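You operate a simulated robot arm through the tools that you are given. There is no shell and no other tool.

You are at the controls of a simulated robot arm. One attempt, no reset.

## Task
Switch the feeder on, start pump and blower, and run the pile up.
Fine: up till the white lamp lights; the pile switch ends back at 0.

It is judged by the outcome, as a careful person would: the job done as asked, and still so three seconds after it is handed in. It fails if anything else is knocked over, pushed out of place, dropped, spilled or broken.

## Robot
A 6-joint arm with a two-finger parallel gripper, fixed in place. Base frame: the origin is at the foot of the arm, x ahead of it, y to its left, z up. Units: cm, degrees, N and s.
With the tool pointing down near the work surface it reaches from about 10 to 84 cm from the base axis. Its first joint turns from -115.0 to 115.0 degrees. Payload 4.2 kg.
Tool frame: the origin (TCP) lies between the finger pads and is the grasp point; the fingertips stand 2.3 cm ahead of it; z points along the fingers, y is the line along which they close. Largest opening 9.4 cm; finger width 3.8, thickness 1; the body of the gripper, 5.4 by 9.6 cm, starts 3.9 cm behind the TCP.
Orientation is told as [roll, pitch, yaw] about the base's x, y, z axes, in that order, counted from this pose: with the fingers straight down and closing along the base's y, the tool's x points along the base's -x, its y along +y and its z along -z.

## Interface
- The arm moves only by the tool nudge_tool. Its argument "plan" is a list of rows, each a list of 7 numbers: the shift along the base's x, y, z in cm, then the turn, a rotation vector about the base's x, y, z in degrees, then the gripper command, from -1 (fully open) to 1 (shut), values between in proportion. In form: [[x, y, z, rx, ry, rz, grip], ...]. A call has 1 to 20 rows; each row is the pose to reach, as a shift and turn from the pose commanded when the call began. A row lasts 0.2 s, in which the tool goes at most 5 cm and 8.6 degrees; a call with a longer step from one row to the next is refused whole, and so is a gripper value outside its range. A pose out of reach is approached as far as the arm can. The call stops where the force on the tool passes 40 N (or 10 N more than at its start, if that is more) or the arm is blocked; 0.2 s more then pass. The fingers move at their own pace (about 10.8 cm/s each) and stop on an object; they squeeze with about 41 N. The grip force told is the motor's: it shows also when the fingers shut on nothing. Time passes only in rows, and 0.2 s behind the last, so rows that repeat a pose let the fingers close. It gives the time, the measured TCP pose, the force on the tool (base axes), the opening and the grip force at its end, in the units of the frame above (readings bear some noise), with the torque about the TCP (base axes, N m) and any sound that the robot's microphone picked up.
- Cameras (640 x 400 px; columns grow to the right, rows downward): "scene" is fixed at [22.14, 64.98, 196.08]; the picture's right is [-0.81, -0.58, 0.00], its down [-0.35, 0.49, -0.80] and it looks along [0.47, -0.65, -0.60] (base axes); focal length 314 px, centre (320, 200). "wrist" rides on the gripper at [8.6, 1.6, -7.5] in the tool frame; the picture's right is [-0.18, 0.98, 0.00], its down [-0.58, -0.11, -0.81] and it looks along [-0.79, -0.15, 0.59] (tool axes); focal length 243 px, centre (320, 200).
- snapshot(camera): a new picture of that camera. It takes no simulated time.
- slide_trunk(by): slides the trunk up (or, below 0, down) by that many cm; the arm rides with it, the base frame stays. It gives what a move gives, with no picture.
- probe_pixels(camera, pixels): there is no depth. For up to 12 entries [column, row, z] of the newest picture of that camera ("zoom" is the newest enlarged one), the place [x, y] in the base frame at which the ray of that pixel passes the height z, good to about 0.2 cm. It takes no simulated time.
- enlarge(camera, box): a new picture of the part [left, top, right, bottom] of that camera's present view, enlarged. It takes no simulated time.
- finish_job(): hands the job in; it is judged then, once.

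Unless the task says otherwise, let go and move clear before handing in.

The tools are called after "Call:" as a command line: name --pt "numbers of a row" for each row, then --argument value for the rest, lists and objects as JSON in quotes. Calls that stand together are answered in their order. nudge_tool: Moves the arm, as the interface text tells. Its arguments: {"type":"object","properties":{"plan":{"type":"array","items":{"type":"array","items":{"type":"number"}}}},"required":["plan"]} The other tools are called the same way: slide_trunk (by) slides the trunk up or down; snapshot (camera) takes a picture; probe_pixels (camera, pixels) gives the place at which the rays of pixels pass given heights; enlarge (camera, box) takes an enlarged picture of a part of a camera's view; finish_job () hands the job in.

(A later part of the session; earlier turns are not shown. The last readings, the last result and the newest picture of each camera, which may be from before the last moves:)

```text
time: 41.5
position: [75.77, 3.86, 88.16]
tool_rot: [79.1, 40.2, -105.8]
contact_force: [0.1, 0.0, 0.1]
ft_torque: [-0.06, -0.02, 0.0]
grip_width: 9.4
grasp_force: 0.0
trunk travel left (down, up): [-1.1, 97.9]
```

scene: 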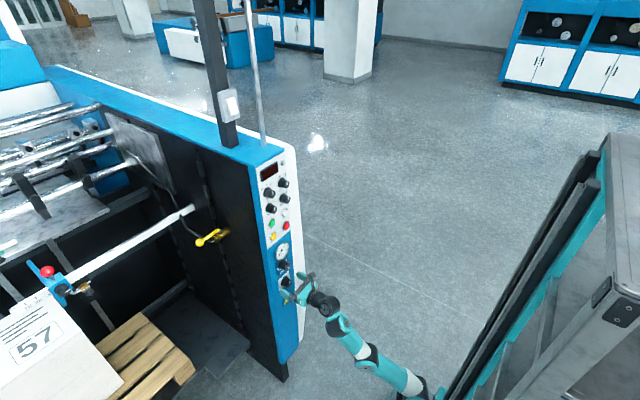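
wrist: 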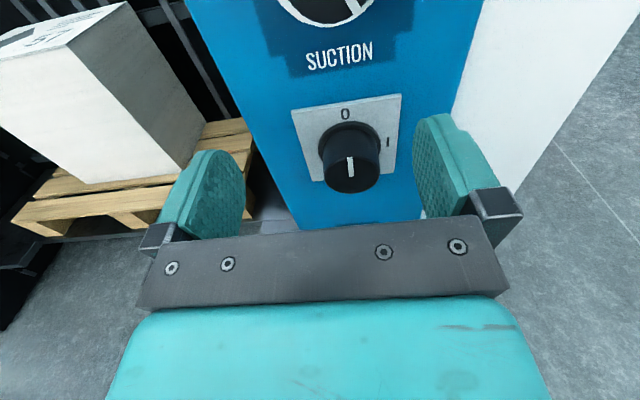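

Rolling to -48° is fully reachable. Now I sweep through to +48° in free space to confirm the whole 90° turn is available.

Call:
nudge_tool --pt "0 0 0 8 0 0 -1" --pt "0 0 0 16 0 0 -1" --pt "0 0 0 24 0 0 -1" --pt "0 0 0 32 0 0 -1" --pt "0 0 0 40 0 0 -1" --pt "0 0 0 48 0 0 -1" --pt "0 0 0 56 0 0 -1" --pt "0 0 0 64 0 0 -1" --pt "0 0 0 72 0 0 -1" --pt "0 0 0 80 0 0 -1" --pt "0 0 0 88 0 0 -1" --pt "0 0 0 96 0 0 -1" --pt "0 0 0 96 0 0 -1"

```text
time: 44.3
position: [68.47, 6.8, 91.7]
tool_rot: [-74.6, 45.1, 107.2]
contact_force: [-0.6, -0.5, 0.8]
ft_torque: [0.01, -0.01, 0.0]
grip_width: 9.43
grasp_force: 0.0
out of reach, approached as far as the arm can: row 7, 8, 9, 10, 11, 12, 13
trunk travel left (down, up): [-1.1, 97.9]
```

Positive roll runs out at about 0°, so the turn should run from -90° up to 0°. I'll go back to roll 0 at the standoff pose.

Call:
nudge_tool --pt "1.2 -0.5 -0.6 -7.3 0 0 -1" --pt "2.4 -1 -1.2 -14.6 0 0 -1" --pt "3.6 -1.5 -1.8 -21.9 0 0 -1" --pt "4.8 -2 -2.3 -29.2 0 0 -1" --pt "6 -2.5 -2.9 -36.5 0 0 -1" --pt "7.3 -2.9 -3.5 -43.6 0 0 -1" --pt "7.3 -2.9 -3.5 -43.6 0 0 -1"

```text
time: 45.9
position: [75.91, 4.25, 88.12]
tool_rot: [4.1, 78.0, -178.9]
contact_force: [-0.6, -0.7, 0.0]
ft_torque: [0.02, 0.0, 0.0]
grip_width: 9.4
grasp_force: 0.0
trunk travel left (down, up): [-1.1, 97.9]
```

Back near roll 0 and the readings are clean. Now I check that a roll of -90° is reachable as the starting pose for the main-switch grip.

Call:
nudge_tool --pt "0 -0.1 0 -8.2 0 0.3 -1" --pt "0 -0.2 0 -16.4 0 0.6 -1" --pt "0 -0.3 0 -24.6 0 0.9 -1" --pt "0 -0.35 0 -32.8 0 1.2 -1" --pt "0 -0.35 0 -41 0 1.5 -1" --pt "0 -0.35 0 -49.2 0 1.8 -1" --pt "0 -0.35 0 -57.4 0 2 -1" --pt "0 -0.35 0 -65.6 0 2 -1" --pt "0 -0.35 0 -73.8 0 2 -1" --pt "0 -0.35 0 -82 0 2 -1" --pt "0 -0.35 0 -90 0 2 -1" --pt "0 -0.35 0 -90 0 2 -1"

Call:
snapshot --camera "wrist"

Call:
enlarge --camera "scene" --box '[250, 230, 378, 330]'

```text
time: 48.5
position: [77.18, 4.98, 90.08]
tool_rot: [91.6, -0.5, -100.8]
contact_force: [-1.1, 0.2, -0.6]
ft_torque: [0.02, 0.04, -0.02]
grip_width: 9.41
grasp_force: 0.1
out of reach, approached as far as the arm can: row 7, 8, 9, 10, 11, 12
trunk travel left (down, up): [-1.1, 97.9]
```

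```text
taken
```

wrist: 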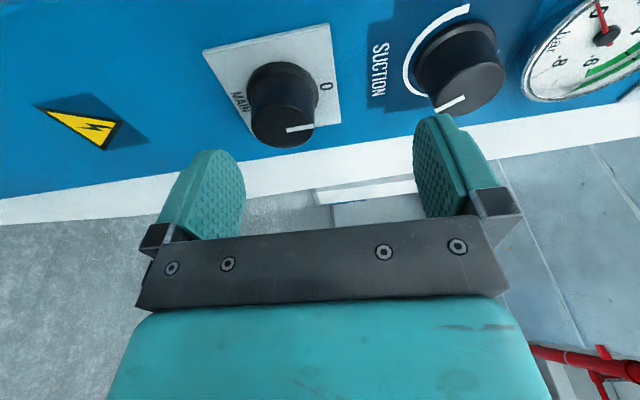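

```text
4.00 times, centred on (314, 280) of scene
```

zoom: 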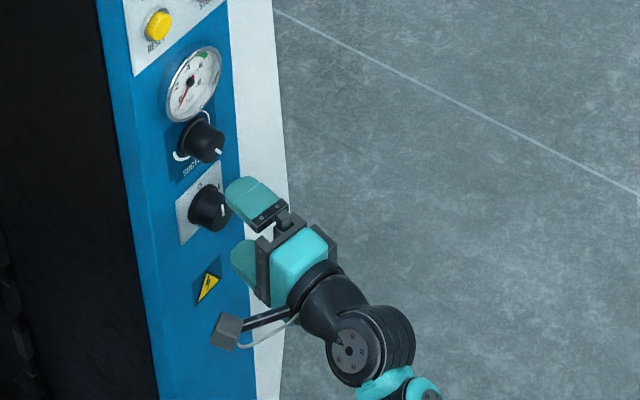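

The switch is labelled MAIN in this rotated view (wrist 240,100), which confirms it. Roll -90 is slightly beyond reach here, so I'll turn from about -50° up to 0°. Moving to roll -50 at the standoff, with the fingers narrowed to about 6 cm.

Call:
nudge_tool --pt "-0.4 -0.2 -0.4 8 0 0 -0.3" --pt "-0.8 -0.4 -0.8 16 0 0 -0.3" --pt "-1.1 -0.7 -1.2 24 0 0 -0.3" --pt "-1.18 -0.9 -1.6 32 0 0 -0.3" --pt "-1.18 -1.08 -1.88 40 0 0 -0.3" --pt "-1.18 -1.08 -1.88 40 0 0 -0.3"

Call:
snapshot --camera "wrist"

```text
time: 49.9
position: [76.24, 3.67, 88.39]
tool_rot: [82.7, 38.9, -104.1]
contact_force: [0.2, 0.5, 0.7]
ft_torque: [-0.03, -0.02, 0.02]
grip_width: 6.08
grasp_force: 0.1
trunk travel left (down, up): [-1.1, 97.9]
```

```text
taken
```

wrist: 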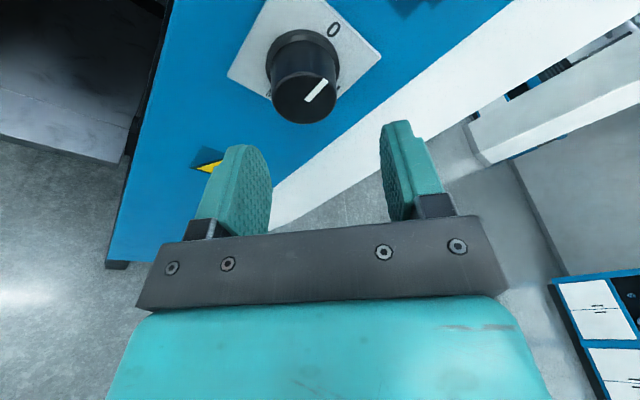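

The pose is reached at roll -50 with a 6.1 cm opening. I'll verify the knob axis from here by probing the knob face around (305,98).

Call:
probe_pixels --camera "wrist" --pixels '[[305, 98, 88.2], [305, 98, 87.5], [305, 98, 89], [334, 30, 90.8], [306, 101, 88.2]]'

Call:
enlarge --camera "wrist" --box '[220, 0, 400, 140]'

```text
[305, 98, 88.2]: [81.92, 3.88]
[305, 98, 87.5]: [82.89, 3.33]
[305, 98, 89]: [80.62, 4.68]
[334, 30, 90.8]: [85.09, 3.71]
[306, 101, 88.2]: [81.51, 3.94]
```

```text
2.86 times, centred on (310, 70) of wrist
```

zoom: 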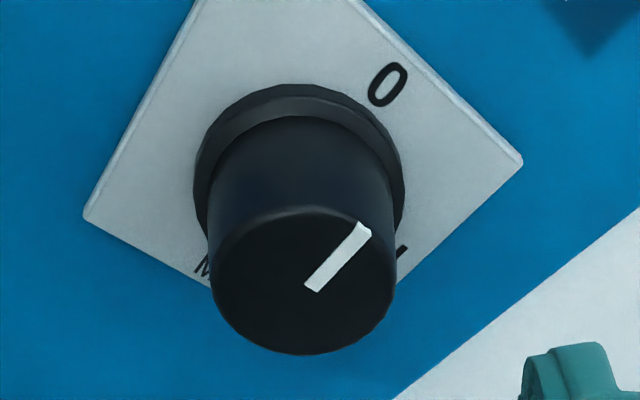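

Both estimates agree: the knob axis is at (3.9, 88.2) and its face is at x≈81.7. Now I approach straight in so the pads straddle the knob, keeping the fingers open.

Call:
nudge_tool --pt "1.2 0.1 -0.1 0 0 0 -0.3" --pt "2.4 0.2 -0.15 0 0 0 -0.3" --pt "3.6 0.23 -0.19 0 0 0 -0.3" --pt "4.5 0.23 -0.19 0 0 0 -0.3" --pt "4.5 0.23 -0.19 0 0 0 -0.3"

Call:
snapshot --camera "wrist"

Call:
enlarge --camera "scene" --box '[250, 230, 346, 310]'

```text
time: 51.1
position: [79.97, 3.93, 87.19]
tool_rot: [83.0, 38.8, -103.9]
contact_force: [0.5, 0.1, -0.3]
ft_torque: [-0.01, -0.02, -0.03]
grip_width: 6.12
grasp_force: 0.0
out of reach, approached as far as the arm can: row 3, 4, 5
trunk travel left (down, up): [-1.1, 97.9]
```

```text
taken
```

wrist: 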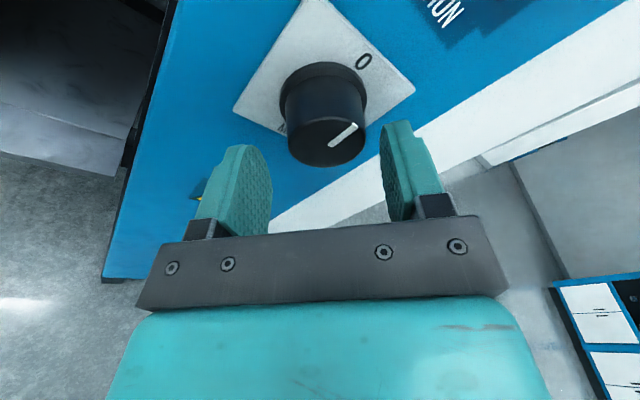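

```text
5.00 times, centred on (298, 270) of scene
```

zoom: 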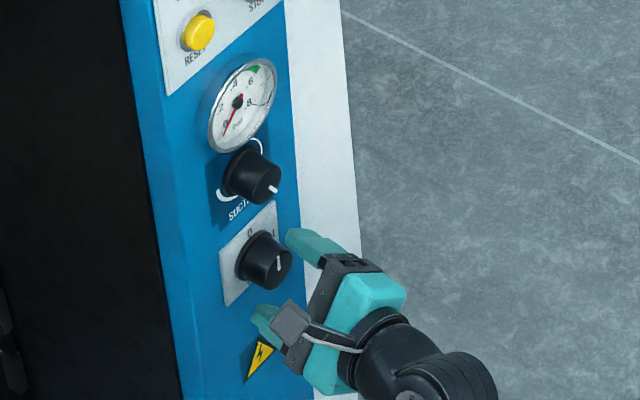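

At x=80 the arm fell 1 cm low, which means it's near full stretch at this trunk height. I'll retract, raise the trunk 4 cm and re-approach with more elbow margin.

Call:
nudge_tool --pt "-1 0 0.3 0 0 0 -0.3" --pt "-2 0 0.6 0 0 0 -0.3" --pt "-3 -0.1 0.9 0 0 0 -0.3" --pt "-3.7 -0.2 1.2 0 0 0 -0.3" --pt "-3.7 -0.2 1.2 0 0 0 -0.3"

Call:
slide_trunk --by 4

Call:
nudge_tool --pt "0.6 0.1 -1 0 0 0 -0.3" --pt "1.2 0.15 -2 0 0 0 -0.3" --pt "1.8 0.2 -3 0 0 0 -0.3" --pt "2.2 0.23 -4.2 0 0 0 -0.3" --pt "2.2 0.23 -4.2 0 0 0 -0.3"

```text
time: 52.3
position: [76.29, 3.69, 88.46]
tool_rot: [82.8, 38.6, -103.9]
contact_force: [0.2, -0.1, 0.5]
ft_torque: [0.03, -0.05, 0.0]
grip_width: 6.14
grasp_force: 0.1
trunk travel left (down, up): [-1.1, 97.9]
```

```text
time: 53.1
position: [76.33, 3.76, 92.56]
tool_rot: [83.0, 38.7, -103.9]
contact_force: [0.6, -0.3, 0.2]
ft_torque: [-0.02, -0.01, 0.01]
grip_width: 6.1
grasp_force: 0.0
trunk travel left (down, up): [-5.1, 93.9]
```

```text
time: 54.4
position: [78.54, 3.81, 88.32]
tool_rot: [82.9, 38.8, -103.8]
contact_force: [0.2, 0.1, -0.4]
ft_torque: [-0.02, 0.02, -0.03]
grip_width: 6.09
grasp_force: 0.0
trunk travel left (down, up): [-5.1, 93.9]
```

With the trunk 4 cm higher the arm now tracks exactly: (78.54, 3.81, 88.32). Moving in to straddle the knob.

Call:
nudge_tool --pt "0.8 0.05 -0.1 0 0 0 -0.3" --pt "1.6 0.09 -0.12 0 0 0 -0.3" --pt "2.3 0.09 -0.12 0 0 0 -0.3" --pt "2.3 0.09 -0.12 0 0 0 -0.3"

Call:
snapshot --camera "wrist"

Call:
enlarge --camera "scene" --box '[250, 230, 346, 310]'

```text
time: 55.4
position: [80.65, 3.88, 88.12]
tool_rot: [82.9, 38.9, -103.9]
contact_force: [0.6, -0.8, -0.7]
ft_torque: [0.0, 0.04, 0.03]
grip_width: 6.12
grasp_force: 0.0
trunk travel left (down, up): [-5.1, 93.9]
```

```text
taken
```

wrist: 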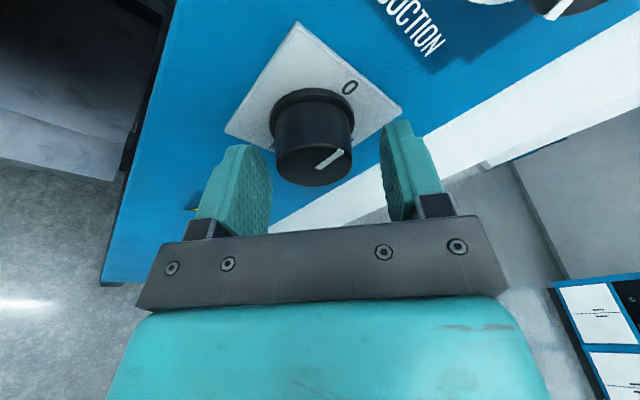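

```text
5.00 times, centred on (298, 270) of scene
```

zoom: 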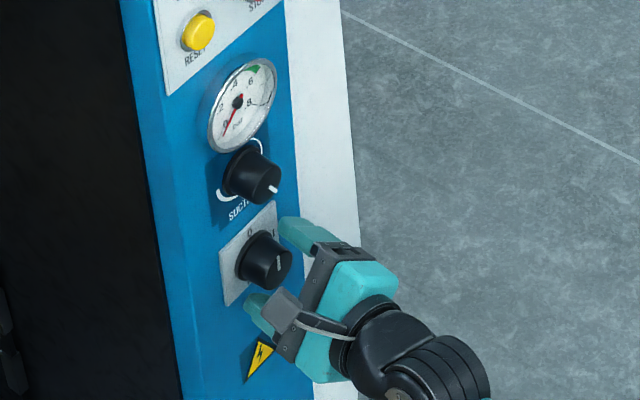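

The pads straddle the knob with its face at wrist (315,165), and there's no contact. I'll go 0.4 cm deeper, then close on it.

Call:
nudge_tool --pt "0.4 0 0.08 0 0 0 -0.3" --pt "0.4 0 0.08 0 0 0 0.2" --pt "0.4 0 0.08 0 0 0 0.5" --pt "0.4 0 0.08 0 0 0 1" --pt "0.4 0 0.08 0 0 0 1"

Call:
snapshot --camera "wrist"

```text
time: 56.5
position: [81.28, 4.11, 87.94]
tool_rot: [82.7, 38.5, -103.9]
contact_force: [-6.8, 8.8, -16.3]
ft_torque: [0.01, 0.36, 0.33]
grip_width: 3.91
grasp_force: 45.2
trunk travel left (down, up): [-5.1, 93.9]
```

```text
taken
```

wrist: 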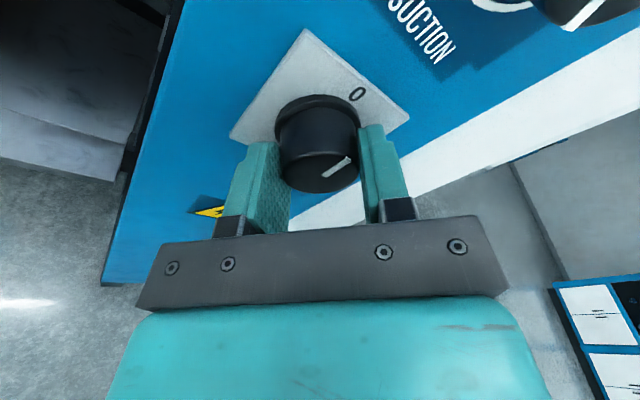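

The grip closed on the knob at 3.91 cm with 45 N. The side force (+8.8 y, -16.3 z) says the true axis is slightly left and lower, so I'll ease that offset in and turn clockwise about x.

Call:
nudge_tool --pt "0.4 0.2 -0.15 0 0 0 1" --pt "0.4 0.25 -0.2 8.2 0 0 1" --pt "0.4 0.25 -0.2 16.4 0 0 1" --pt "0.4 0.25 -0.2 24.6 0 0 1" --pt "0.4 0.25 -0.2 32.8 0 0 1" --pt "0.4 0.25 -0.2 41 0 0 1" --pt "0.4 0.25 -0.2 49.2 0 0 1" --pt "0.4 0.25 -0.2 49.2 0 0 1"

Call:
snapshot --camera "wrist"

Call:
enlarge --camera "scene" --box '[240, 150, 336, 310]'

```text
time: 56.9
position: [81.3, 4.12, 88.09]
tool_rot: [82.4, 38.8, -104.2]
contact_force: [-11.5, 2.3, -7.1]
ft_torque: [0.03, -0.43, 0.34]
grip_width: 3.89
grasp_force: 45.1
trunk travel left (down, up): [-5.1, 93.9]
stopped in row 1: the force on the tool passed its limit at 46 N (the readings are from after the stop); the commanded pose is now the measured one
```

```text
taken
```

wrist: 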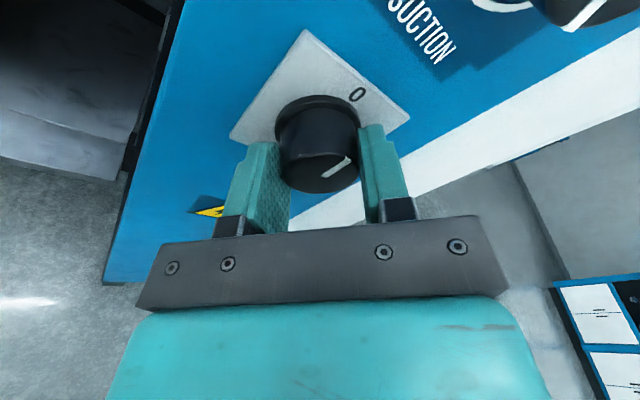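

```text
2.50 times, centred on (288, 230) of scene
```

zoom: 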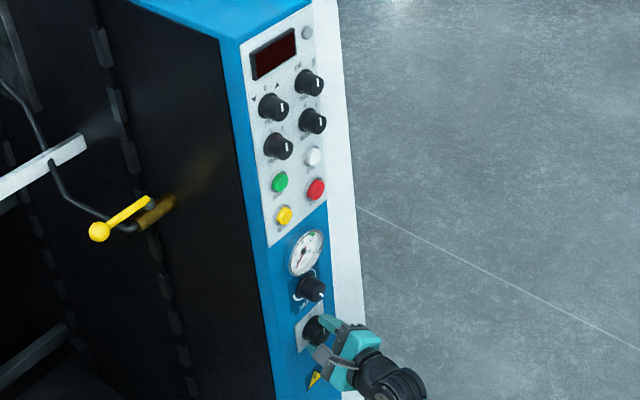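

I re-added the 0.4 cm forward shift by mistake, so the tips pressed on the flange and it stopped at 46 N; nothing has moved. I'll back off 0.35 cm while keeping the grip, then turn clockwise.

Call:
nudge_tool --pt "-0.35 0 -0.1 0 0 0 1" --pt "-0.35 0.03 -0.15 6 0 0 1" --pt "-0.35 0.03 -0.15 12 0 0 1" --pt "-0.35 0.03 -0.15 18 0 0 1" --pt "-0.35 0.03 -0.15 24 0 0 1"

Call:
snapshot --camera "wrist"

```text
time: 58.1
position: [80.93, 4.03, 87.87]
tool_rot: [70.4, 61.8, -113.7]
contact_force: [26.3, 1.4, 15.4]
ft_torque: [0.0, -0.45, 0.11]
grip_width: 3.82
grasp_force: 45.1
trunk travel left (down, up): [-5.1, 93.9]
```

```text
taken
```

wrist: 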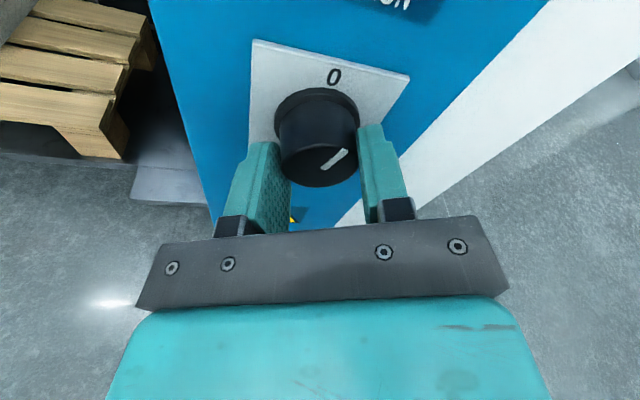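

The knob turns with the gripper: its mark stays put between the pads while the plate rotates in the view. There's some axial pull (26 N), so I'll relax x and z slightly and continue the turn.

Call:
nudge_tool --pt "0.15 0 0.1 4 0 0 1" --pt "0.2 0 0.12 10 0 0 1" --pt "0.2 0 0.12 16 0 0 1" --pt "0.2 0 0.12 22 0 0 1" --pt "0.2 0 0.12 28 0 0 1" --pt "0.2 0 0.12 28 0 0 1"

Call:
snapshot --camera "wrist"

Call:
enlarge --camera "scene" --box '[240, 150, 336, 310]'

```text
time: 59.0
position: [80.92, 4.02, 88.13]
tool_rot: [41.9, 75.2, -140.6]
contact_force: [-23.8, -3.7, -10.6]
ft_torque: [-0.02, -0.86, 0.01]
grip_width: 3.82
grasp_force: 44.3
trunk travel left (down, up): [-5.1, 93.9]
stopped in row 4: the force on the tool passed its limit at 41 N (the readings are from after the stop); the commanded pose is now the measured one
```

```text
taken
```

wrist: 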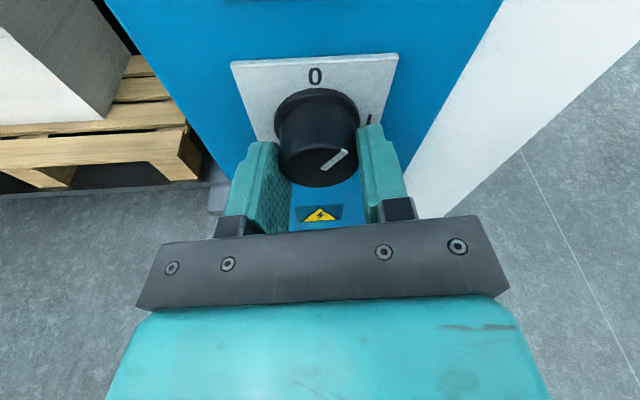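

```text
2.50 times, centred on (288, 230) of scene
```

zoom: 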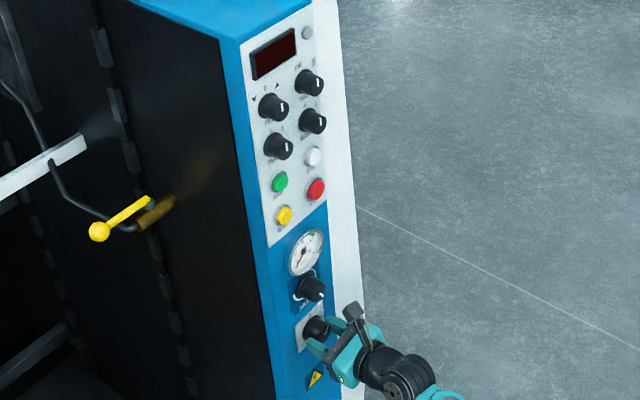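

The stop at 41 N is axial again (x -23.8), so I'll hold x back by 0.1 cm. The knob has turned about 40°, and I'll continue as far as the roll allows.

Call:
nudge_tool --pt "-0.08 0 -0.05 0 0 0 1" --pt "-0.08 0 -0.05 5 0 0 1" --pt "-0.08 0 -0.05 10 0 0 1" --pt "-0.08 0 -0.05 15 0 0 1" --pt "-0.08 0 -0.05 20 0 0 1"

Call:
snapshot --camera "wrist"

```text
time: 60.0
position: [81.21, 4.03, 88.27]
tool_rot: [-21.6, 76.9, 156.9]
contact_force: [-12.6, -5.0, -8.8]
ft_torque: [-0.02, -1.12, -0.09]
grip_width: 3.88
grasp_force: 44.6
out of reach, approached as far as the arm can: row 4, 5
trunk travel left (down, up): [-5.1, 93.9]
stopped in row 5: the force on the tool passed its limit at 50 N (the readings are from after the stop); the commanded pose is now the measured one
```

```text
taken
```

wrist: 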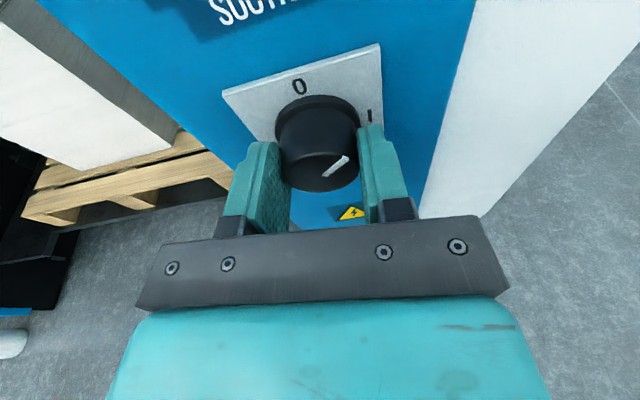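

The knob is now about 55° round, with the roll at its reach limit. I'll open the fingers to see whether it holds there or snaps to I, then regrip for the rest.

Call:
nudge_tool --pt "-0.1 0 0 0 0 0 0.2" --pt "-0.2 0 0 0 0 0 -0.1" --pt "-0.3 0 0 0 0 0 -0.3" --pt "-0.3 0 0 0 0 0 -0.3"

Call:
snapshot --camera "wrist"

Call:
snapshot --camera "scene"

```text
time: 61.0
position: [80.86, 4.13, 88.27]
tool_rot: [-21.3, 76.9, 157.2]
contact_force: [-0.6, 0.7, 0.4]
ft_torque: [-0.02, 0.0, 0.01]
grip_width: 6.14
grasp_force: 0.1
trunk travel left (down, up): [-5.1, 93.9]
```

```text
taken
```

wrist: 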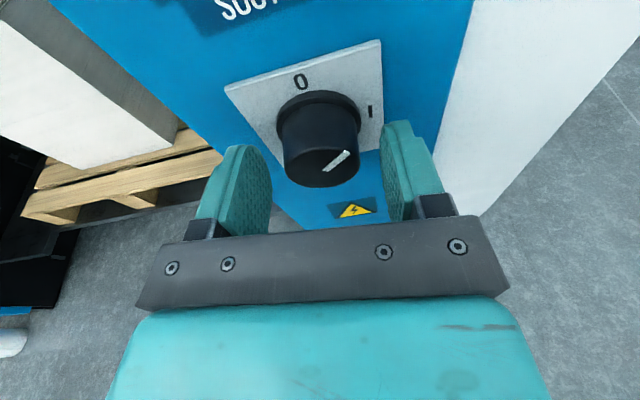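

```text
taken
```

scene: 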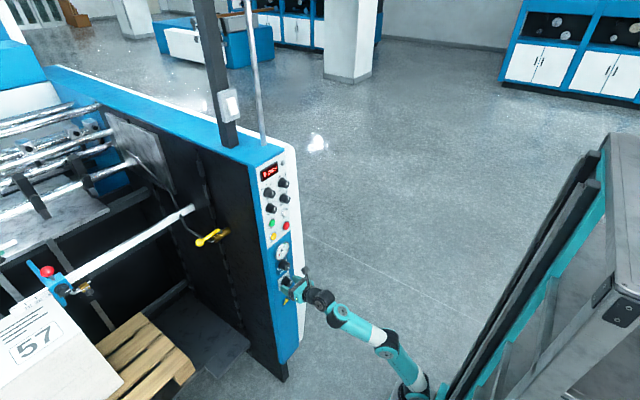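

The scene display at (270,172) has lit up, so power has come on. I'll check the display and the knob position closely.

Call:
enlarge --camera "scene" --box '[250, 150, 298, 190]'

Call:
enlarge --camera "wrist" --box '[240, 60, 400, 200]'

Call:
enlarge --camera "scene" --box '[260, 230, 324, 310]'

```text
10.00 times, centred on (274, 170) of scene
```

zoom: 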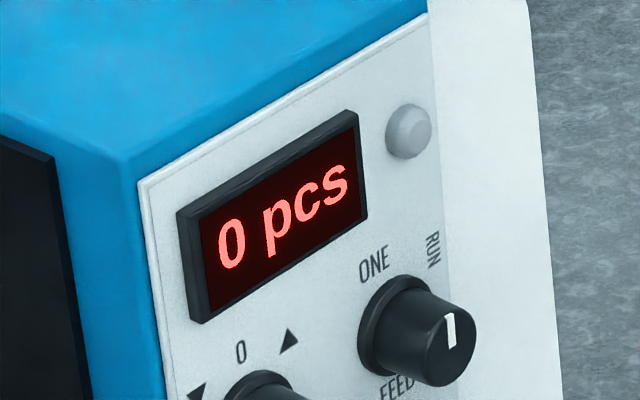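

```text
2.86 times, centred on (320, 130) of wrist
```

zoom: 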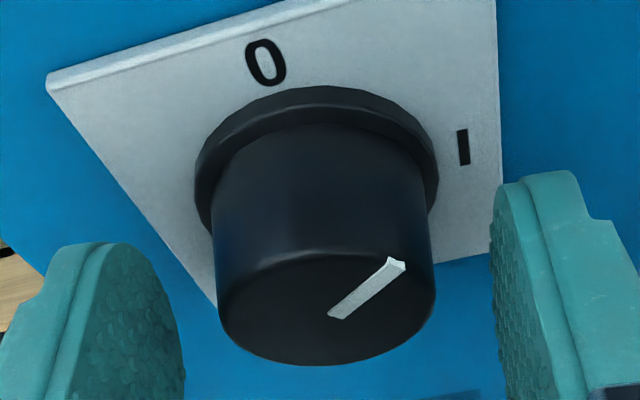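

```text
5.00 times, centred on (292, 270) of scene
```

zoom: 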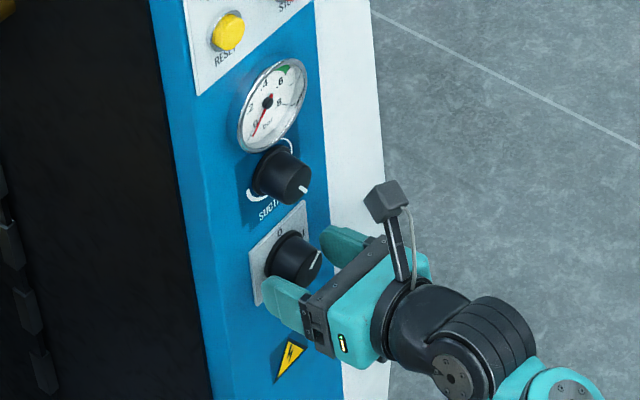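

The display reads "0 pcs", so the machine has power, but the knob sits at about 60° rather than fully on I. I'll swing the open fingers back 40° around the knob, regrip and finish the turn.

Call:
nudge_tool --pt "0 -0.1 -0.15 -8 0 0 -0.3" --pt "0 -0.1 -0.15 -16 0 0 -0.3" --pt "0 -0.1 -0.15 -24 0 0 -0.3" --pt "0 -0.1 -0.15 -32 0 0 -0.3" --pt "0 -0.1 -0.15 -40 0 0 -0.3" --pt "0 -0.1 -0.15 -40 0 0 0.1" --pt "0 -0.1 -0.15 -40 0 0 0.5" --pt "0 -0.1 -0.15 -40 0 0 1" --pt "0 -0.1 -0.15 -40 0 0 1"

Call:
snapshot --camera "wrist"

```text
time: 63.0
position: [80.83, 4.04, 88.04]
tool_rot: [75.3, 53.4, -110.4]
contact_force: [-3.9, 4.1, -4.1]
ft_torque: [0.02, -0.03, 0.15]
grip_width: 3.83
grasp_force: 44.8
trunk travel left (down, up): [-5.1, 93.9]
```

```text
taken
```

wrist: 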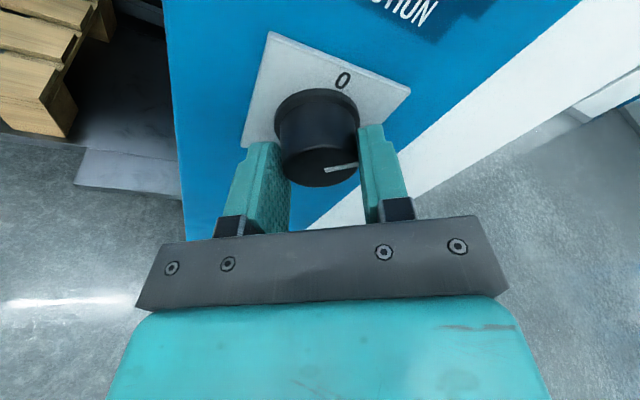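

This grip is well centred, with side loads of only about 4 N. Turning clockwise for the remaining angle.

Call:
nudge_tool --pt "0 0 0 6 0 0 1" --pt "0 0 0.02 12 0 0 1" --pt "0 0 0.04 18 0 0 1" --pt "0 0 0.05 24 0 0 1" --pt "0 0 0.05 30 0 0 1" --pt "0 0 0.05 35 0 0 1"

Call:
snapshot --camera "wrist"

```text
time: 64.4
position: [80.87, 4.11, 88.14]
tool_rot: [1.0, 78.0, 179.2]
contact_force: [-21.6, 7.3, -10.5]
ft_torque: [0.01, 0.7, 0.39]
grip_width: 3.82
grasp_force: 45.8
trunk travel left (down, up): [-5.1, 93.9]
```

```text
taken
```

wrist: 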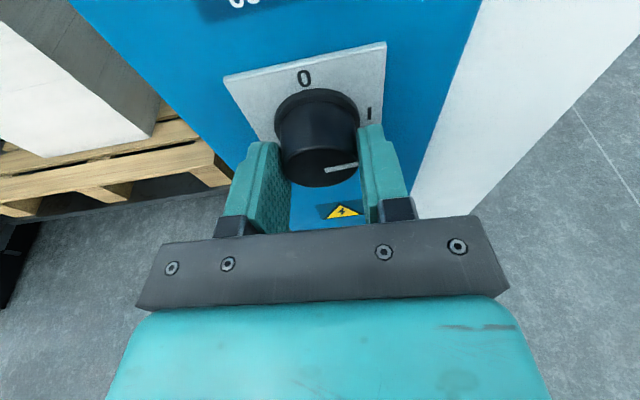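

The mark (325,170)→(357,164) is now parallel to the plate's top edge, so it points at I. Releasing and backing straight out.

Call:
nudge_tool --pt "-0.05 0 0 0 0 0 0.2" --pt "-0.1 0 0 0 0 0 -0.1" --pt "-0.3 0 0 0 0 0 -0.3" --pt "-0.5 0 0 0 0 0 -0.4" --pt "-2 0 0.5 0 0 0 -0.4" --pt "-3.5 0 1 0 0 0 -0.4" --pt "-4.5 0 1.5 0 0 0 -0.4"

Call:
enlarge --camera "wrist" --box '[240, 60, 480, 210]'

Call:
snapshot --camera "scene"

```text
time: 66.0
position: [76.29, 3.97, 89.69]
tool_rot: [1.1, 78.0, 179.1]
contact_force: [-0.1, 0.3, 0.3]
ft_torque: [0.03, 0.0, 0.02]
grip_width: 6.6
grasp_force: 0.0
trunk travel left (down, up): [-5.1, 93.9]
```

```text
2.67 times, centred on (360, 135) of wrist
```

zoom: 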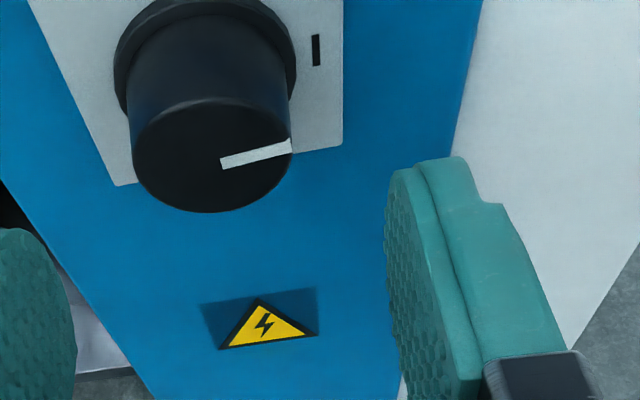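

```text
taken
```

scene: 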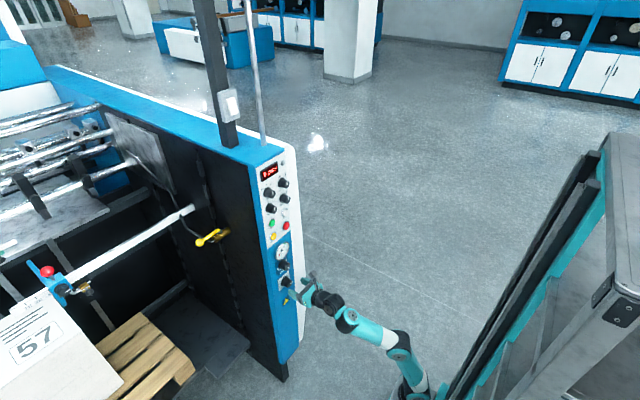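

MAIN points squarely at I and the display stays lit. The trunk offset that worked here puts PUMP (z≈130.5) about 42 cm up, so I'll slide up at this standoff.

Call:
slide_trunk --by 42

Call:
snapshot --camera "wrist"

Call:
enlarge --camera "wrist" --box '[240, 0, 480, 150]'

Call:
enlarge --camera "scene" --box '[240, 150, 320, 230]'

```text
refused: 42 is not a number from -40 to 40
```

```text
taken
```

wrist: 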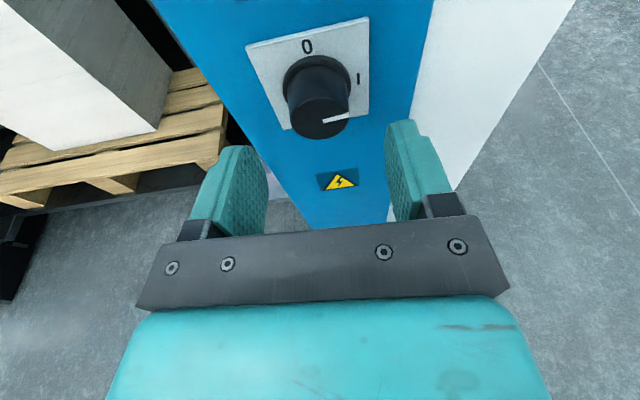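

```text
2.67 times, centred on (360, 75) of wrist
```

zoom: 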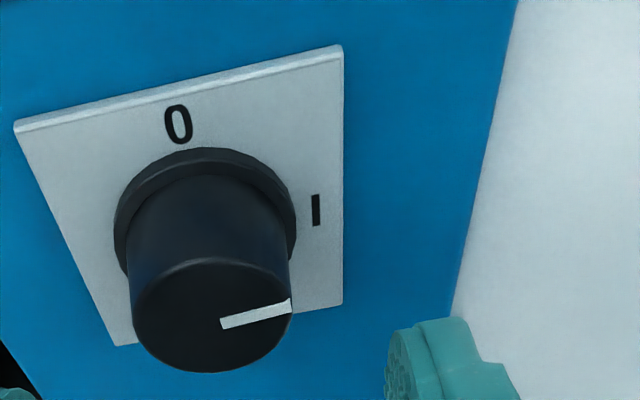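

```text
5.00 times, centred on (280, 190) of scene
```

zoom: 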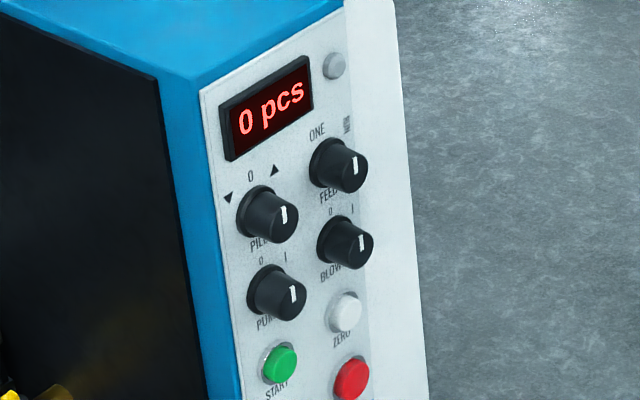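

The slide is capped at 40 cm per call. I'll go up 40, then 12 more, for a good downward view of the PUMP/BLOWER labels.

Call:
slide_trunk --by 40

Call:
slide_trunk --by 12

Call:
snapshot --camera "wrist"

Call:
enlarge --camera "wrist" --box '[240, 0, 480, 150]'

```text
time: 69.8
position: [76.43, 4.05, 129.63]
tool_rot: [1.2, 78.0, 179.2]
contact_force: [0.1, -0.7, -0.4]
ft_torque: [-0.01, -0.01, -0.01]
grip_width: 6.58
grasp_force: 0.0
trunk travel left (down, up): [-45.1, 53.9]
```

```text
time: 71.3
position: [76.34, 4.15, 141.56]
tool_rot: [1.2, 78.1, 179.3]
contact_force: [0.4, -0.9, 0.1]
ft_torque: [0.0, 0.03, 0.0]
grip_width: 6.58
grasp_force: 0.0
trunk travel left (down, up): [-57.1, 41.9]
```

```text
taken
```

wrist: 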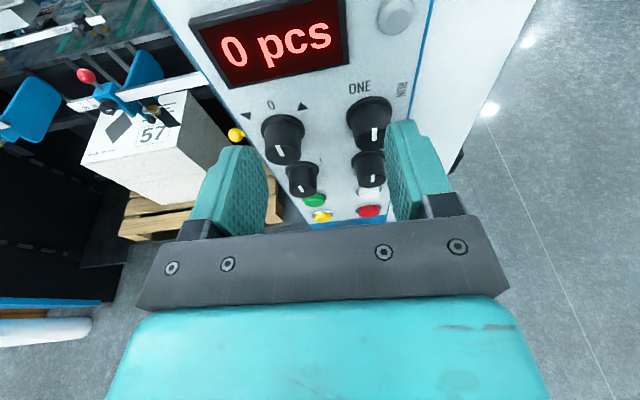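

```text
2.67 times, centred on (360, 75) of wrist
```

zoom: 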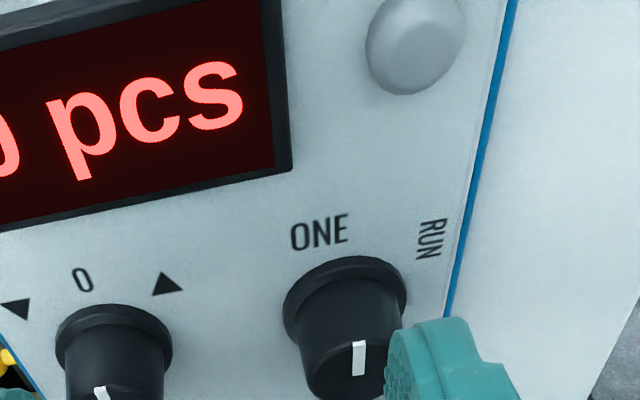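

I can see FEED's labels but need PUMP and BLOWER in detail, so I'm enlarging that area of the wrist view.

Call:
enlarge --camera "wrist" --box '[230, 90, 410, 230]'

Call:
enlarge --camera "scene" --box '[252, 180, 300, 220]'

```text
2.86 times, centred on (320, 160) of wrist
```

zoom: 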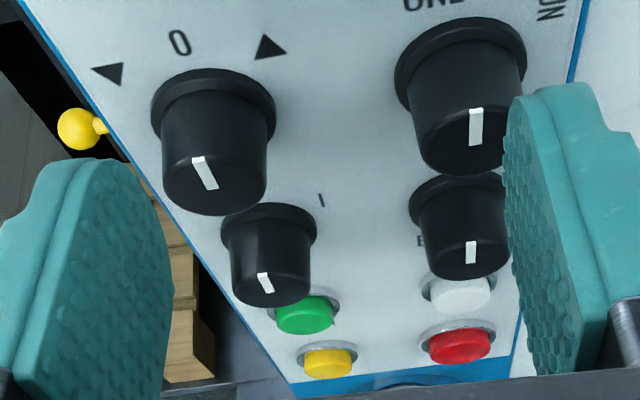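

```text
10.00 times, centred on (276, 200) of scene
```

zoom: 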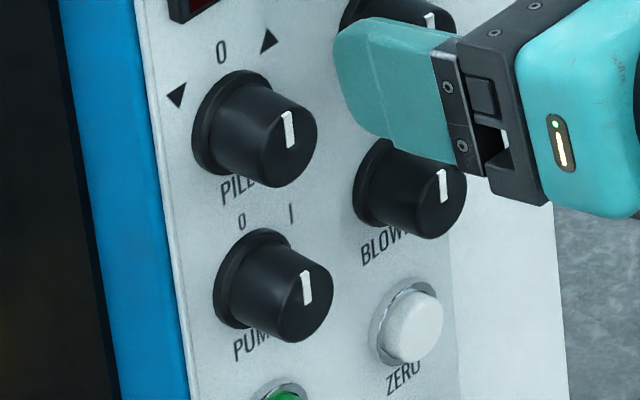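

The 10x scene zoom shows PUMP's 0 straight above and I about 50° clockwise, and PILE's ▲ about 45° clockwise. I'll probe the flange centres for precise coordinates.

Call:
probe_pixels --camera "scene" --pixels '[[268.93, 208.1, 129], [268.93, 208.1, 133], [266.97, 192.6, 135], [266.97, 192.6, 139], [268.2, 202, 131], [268.2, 202, 135], [273.1, 201.2, 131], [273.1, 201.2, 135], [274.6, 210.3, 130], [274.6, 210.3, 131]]'

Call:
probe_pixels --camera "zoom" --pixels '[[307, 302, 130], [307, 302, 131], [288, 142, 136], [288, 142, 137], [436, 200, 130], [436, 200, 131], [390, 185, 130], [390, 185, 131]]'

```text
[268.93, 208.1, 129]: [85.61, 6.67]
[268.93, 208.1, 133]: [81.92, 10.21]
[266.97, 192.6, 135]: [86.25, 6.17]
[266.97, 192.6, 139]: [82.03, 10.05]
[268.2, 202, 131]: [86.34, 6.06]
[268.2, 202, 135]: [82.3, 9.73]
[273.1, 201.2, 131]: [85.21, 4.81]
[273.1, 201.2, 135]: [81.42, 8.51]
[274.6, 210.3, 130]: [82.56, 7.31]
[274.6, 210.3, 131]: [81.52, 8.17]
```

```text
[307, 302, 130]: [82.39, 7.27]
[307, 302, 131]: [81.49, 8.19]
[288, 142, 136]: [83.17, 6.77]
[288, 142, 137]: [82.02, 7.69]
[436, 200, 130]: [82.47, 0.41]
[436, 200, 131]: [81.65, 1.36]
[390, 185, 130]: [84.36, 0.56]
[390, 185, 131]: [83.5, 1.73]
```

PUMP is centred at (7.64, 130.2) with I about 55° clockwise; PILE is at (7.67, 136.6) and BLOWER at about (1.0, 130.2). I'll bring the trunk down 10, then roll to -50° in line with PUMP at a standoff with a 5 cm opening.

Call:
slide_trunk --by -10

Call:
nudge_tool --pt "0 0.6 -0.2 -7.5 0 0 -0.1" --pt "0 1.2 -0.4 -15 0 0 -0.1" --pt "0 1.8 -0.6 -22.5 0 0 -0.1" --pt "0 2.4 -0.8 -30 0 0 -0.1" --pt "0 3 -1 -37.5 0 0 -0.1" --pt "0 3.3 -1.2 -45 0 0 -0.1" --pt "0 3.5 -1.35 -51 0 0 -0.1" --pt "0 3.5 -1.35 -51 0 0 -0.1"

Call:
snapshot --camera "wrist"

Call:
enlarge --camera "wrist" --box '[220, 0, 420, 140]'

```text
time: 72.7
position: [76.43, 4.14, 131.62]
tool_rot: [1.2, 77.9, 179.1]
contact_force: [-0.2, -0.4, -0.1]
ft_torque: [0.0, 0.02, -0.01]
grip_width: 6.59
grasp_force: 0.1
trunk travel left (down, up): [-47.1, 51.9]
```

```text
time: 74.5
position: [76.36, 7.57, 130.29]
tool_rot: [82.5, 38.2, -105.4]
contact_force: [-0.2, 0.0, 0.3]
ft_torque: [0.0, -0.03, 0.04]
grip_width: 5.18
grasp_force: 0.1
trunk travel left (down, up): [-47.1, 51.9]
```

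```text
taken
```

wrist: 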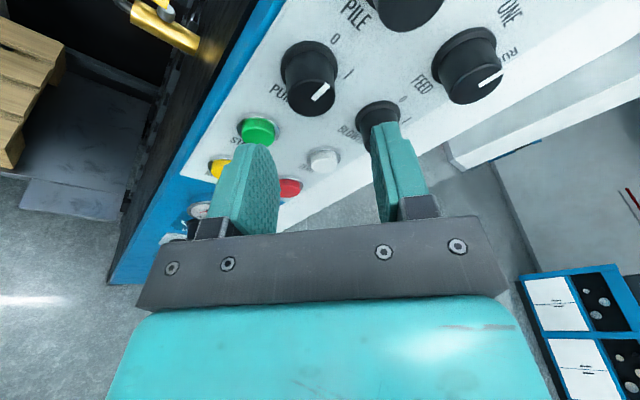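

```text
2.86 times, centred on (320, 70) of wrist
```

zoom: 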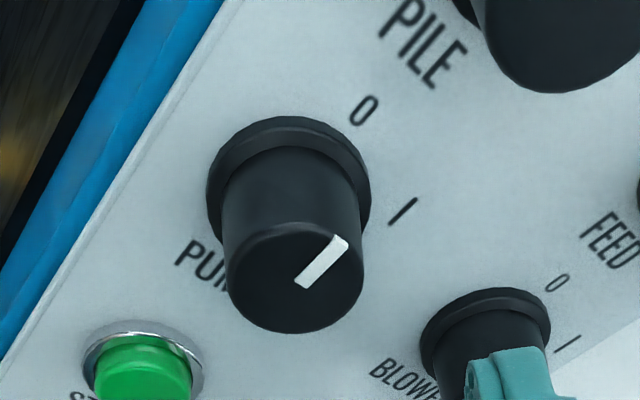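

Excellent view of PUMP: flange about (288,185), 0 at (364,110), I at (403,211) in the zoom. Probing those to get the exact turn angle and knob face position.

Call:
probe_pixels --camera "zoom" --pixels '[[364, 110, 131], [364, 110, 134], [403, 211, 130], [403, 211, 133], [297, 278, 129.5], [297, 278, 130.5], [288, 185, 129], [288, 185, 131], [558, 283, 130], [558, 283, 133], [567, 344, 130], [567, 344, 133]]'

```text
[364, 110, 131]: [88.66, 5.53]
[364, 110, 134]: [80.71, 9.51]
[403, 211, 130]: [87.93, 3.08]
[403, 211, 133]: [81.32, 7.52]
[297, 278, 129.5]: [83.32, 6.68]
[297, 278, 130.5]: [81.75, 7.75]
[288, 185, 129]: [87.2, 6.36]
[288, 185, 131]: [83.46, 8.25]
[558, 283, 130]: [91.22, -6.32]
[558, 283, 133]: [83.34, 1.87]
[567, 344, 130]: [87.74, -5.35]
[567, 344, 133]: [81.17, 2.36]
```

PUMP's I is 60° clockwise from 0, and the knob axis is at about (7.6, 130.25). The TCP is already in line, so I'll go straight in without contact.

Call:
nudge_tool --pt "1.2 0.03 -0.03 0 0 0 -0.1" --pt "2.4 0.05 -0.05 0 0 0 -0.1" --pt "3.6 0.05 -0.05 0 0 0 -0.1" --pt "4.5 0.05 -0.05 0 0 0 -0.1" --pt "4.5 0.05 -0.05 0 0 0 -0.1"

Call:
snapshot --camera "wrist"

Call:
enlarge --camera "scene" --box '[240, 170, 320, 230]'

```text
time: 75.7
position: [80.71, 7.58, 130.05]
tool_rot: [82.4, 38.2, -105.4]
contact_force: [0.4, -1.5, -0.2]
ft_torque: [-0.01, 0.0, -0.05]
grip_width: 5.16
grasp_force: 0.1
trunk travel left (down, up): [-47.1, 51.9]
```

```text
taken
```

wrist: 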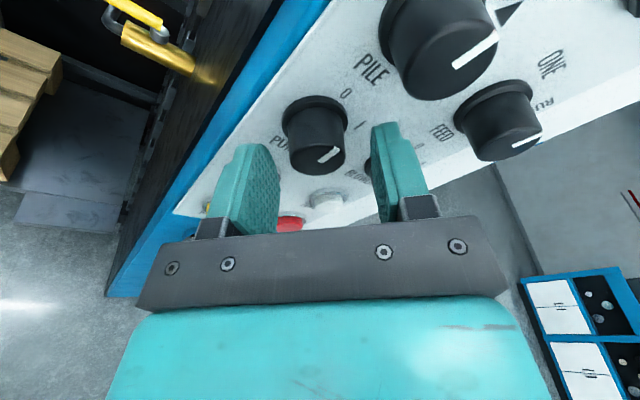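

```text
6.67 times, centred on (280, 200) of scene
```

zoom: 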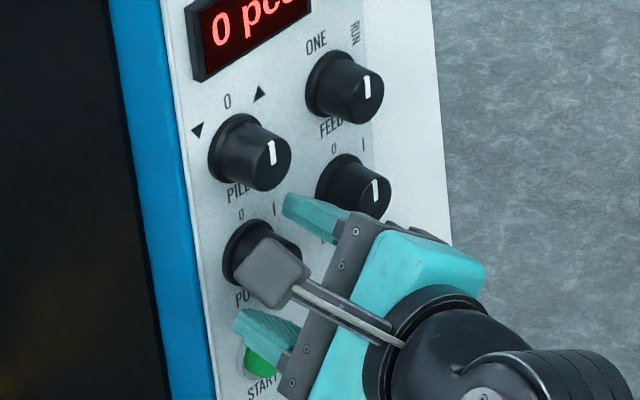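

No contact, and PUMP's cap (316,150) is centred between the pads. I'll go 0.4 cm deeper and close gently.

Call:
nudge_tool --pt "0.4 0 0.05 0 0 0 -0.1" --pt "0.4 0 0.05 0 0 0 0.15" --pt "0.4 0 0.05 0 0 0 0.4" --pt "0.4 0 0.05 0 0 0 1" --pt "0.4 0 0.05 0 0 0 1"

Call:
snapshot --camera "wrist"

```text
time: 76.9
position: [81.03, 7.53, 129.94]
tool_rot: [82.6, 38.2, -105.3]
contact_force: [2.1, 0.2, 1.0]
ft_torque: [0.02, -0.11, 0.02]
grip_width: 2.89
grasp_force: 45.0
out of reach, approached as far as the arm can: row 1, 2, 3, 4, 5
trunk travel left (down, up): [-47.1, 51.9]
```

```text
taken
```

wrist: 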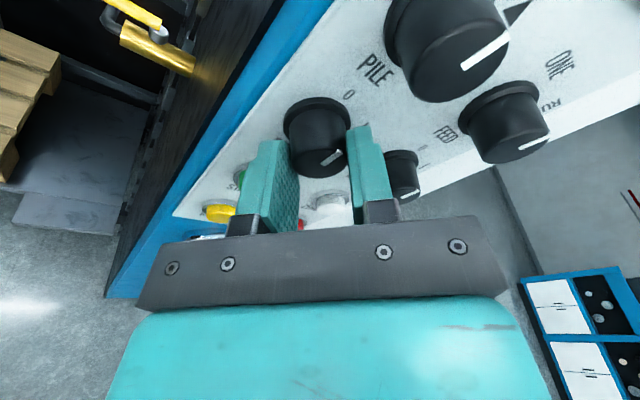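

A clean, centred grip on PUMP (2.89 cm, side forces under 2 N). Turning clockwise in small steps.

Call:
nudge_tool --pt "0 0 0 6 0 0 1" --pt "0 0 0 12 0 0 1" --pt "0 0 0 18 0 0 1" --pt "0 0 0 24 0 0 1" --pt "0 0 0 30 0 0 1"

Call:
snapshot --camera "wrist"

```text
time: 78.1
position: [80.68, 7.54, 129.79]
tool_rot: [62.9, 66.2, -121.4]
contact_force: [-23.5, -5.5, -4.2]
ft_torque: [0.03, -0.84, 0.25]
grip_width: 2.83
grasp_force: 45.3
out of reach, approached as far as the arm can: row 3, 4
trunk travel left (down, up): [-47.1, 51.9]
```

```text
taken
```

wrist: 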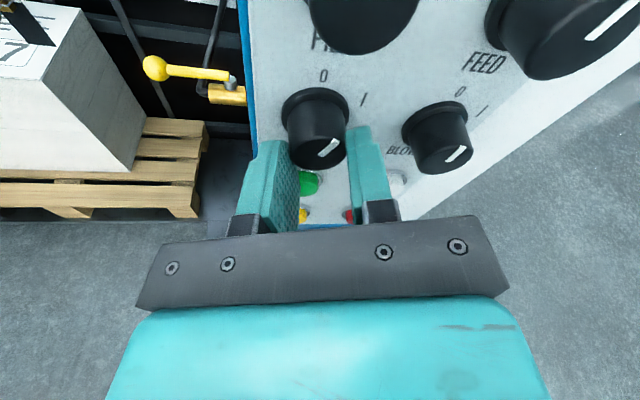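

PUMP is turning with the gripper (its mark stays fixed between the pads). I'll ease back 0.15 cm in x to relieve the axial load and continue to 60°.

Call:
nudge_tool --pt "-0.15 0 0 3 0 0 1" --pt "-0.15 0 0 9 0 0 1" --pt "-0.15 0 0 15 0 0 1" --pt "-0.15 0 0 21 0 0 1" --pt "-0.15 0 0 27 0 0 1" --pt "-0.15 0 0 31 0 0 1"

Call:
snapshot --camera "wrist"

```text
time: 78.6
position: [80.81, 7.58, 129.62]
tool_rot: [51.6, 71.1, -131.8]
contact_force: [-20.9, -2.9, -11.2]
ft_torque: [0.02, -0.81, 0.02]
grip_width: 2.83
grasp_force: 45.0
trunk travel left (down, up): [-47.1, 51.9]
stopped in row 2: the force on the tool passed its limit at 42 N (the readings are from after the stop); the commanded pose is now the measured one
```

```text
taken
```

wrist: 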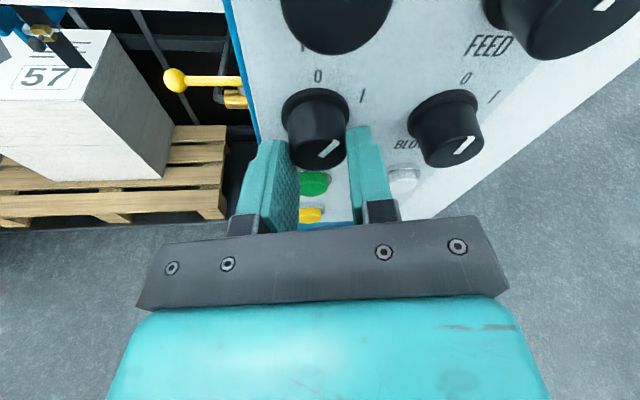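

It stopped at 42 N with the tool slightly low and pressed in. I'll shift back 0.2 cm and up 0.15 cm to re-centre, then continue turning.

Call:
nudge_tool --pt "-0.2 0 0.15 0 0 0 1" --pt "-0.2 0 0.2 5 0 0 1" --pt "-0.2 0 0.2 10 0 0 1" --pt "-0.2 0 0.2 15 0 0 1" --pt "-0.2 0 0.2 20 0 0 1"

Call:
snapshot --camera "wrist"

```text
time: 79.8
position: [80.67, 7.69, 129.8]
tool_rot: [-22.3, 76.0, 156.2]
contact_force: [-17.0, -2.8, -24.2]
ft_torque: [0.03, 0.48, -0.04]
grip_width: 2.79
grasp_force: 45.1
trunk travel left (down, up): [-47.1, 51.9]
```

```text
taken
```

wrist: 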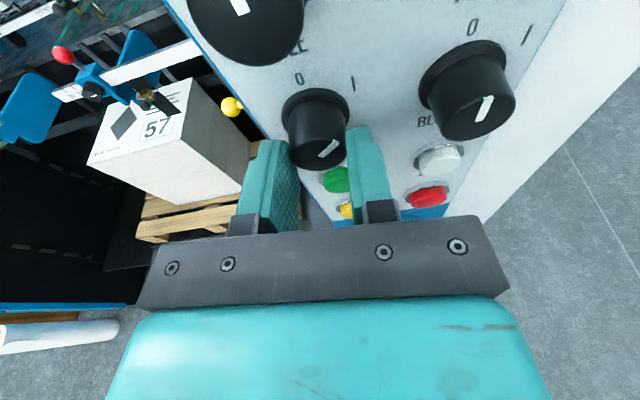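

PUMP has turned about 55°. I'll check the gauge and knob in the scene view before releasing.

Call:
enlarge --camera "scene" --box '[245, 185, 325, 285]'

Call:
enlarge --camera "wrist" --box '[240, 50, 420, 190]'

```text
4.00 times, centred on (285, 235) of scene
```

zoom: 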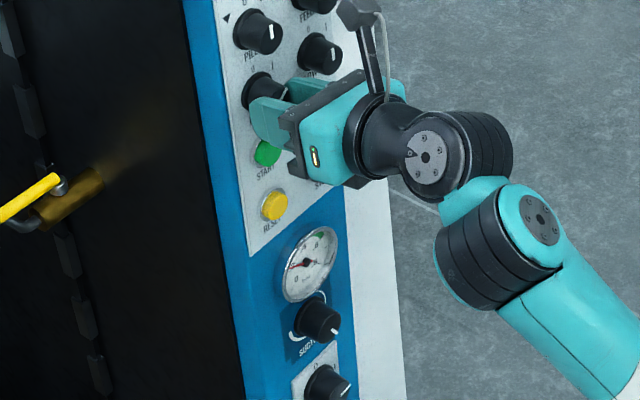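

```text
2.86 times, centred on (330, 120) of wrist
```

zoom: 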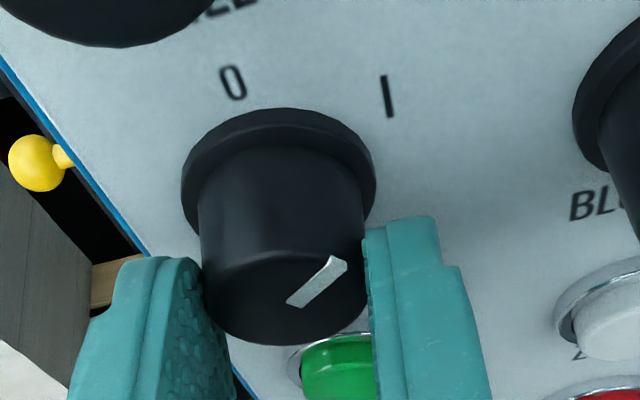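

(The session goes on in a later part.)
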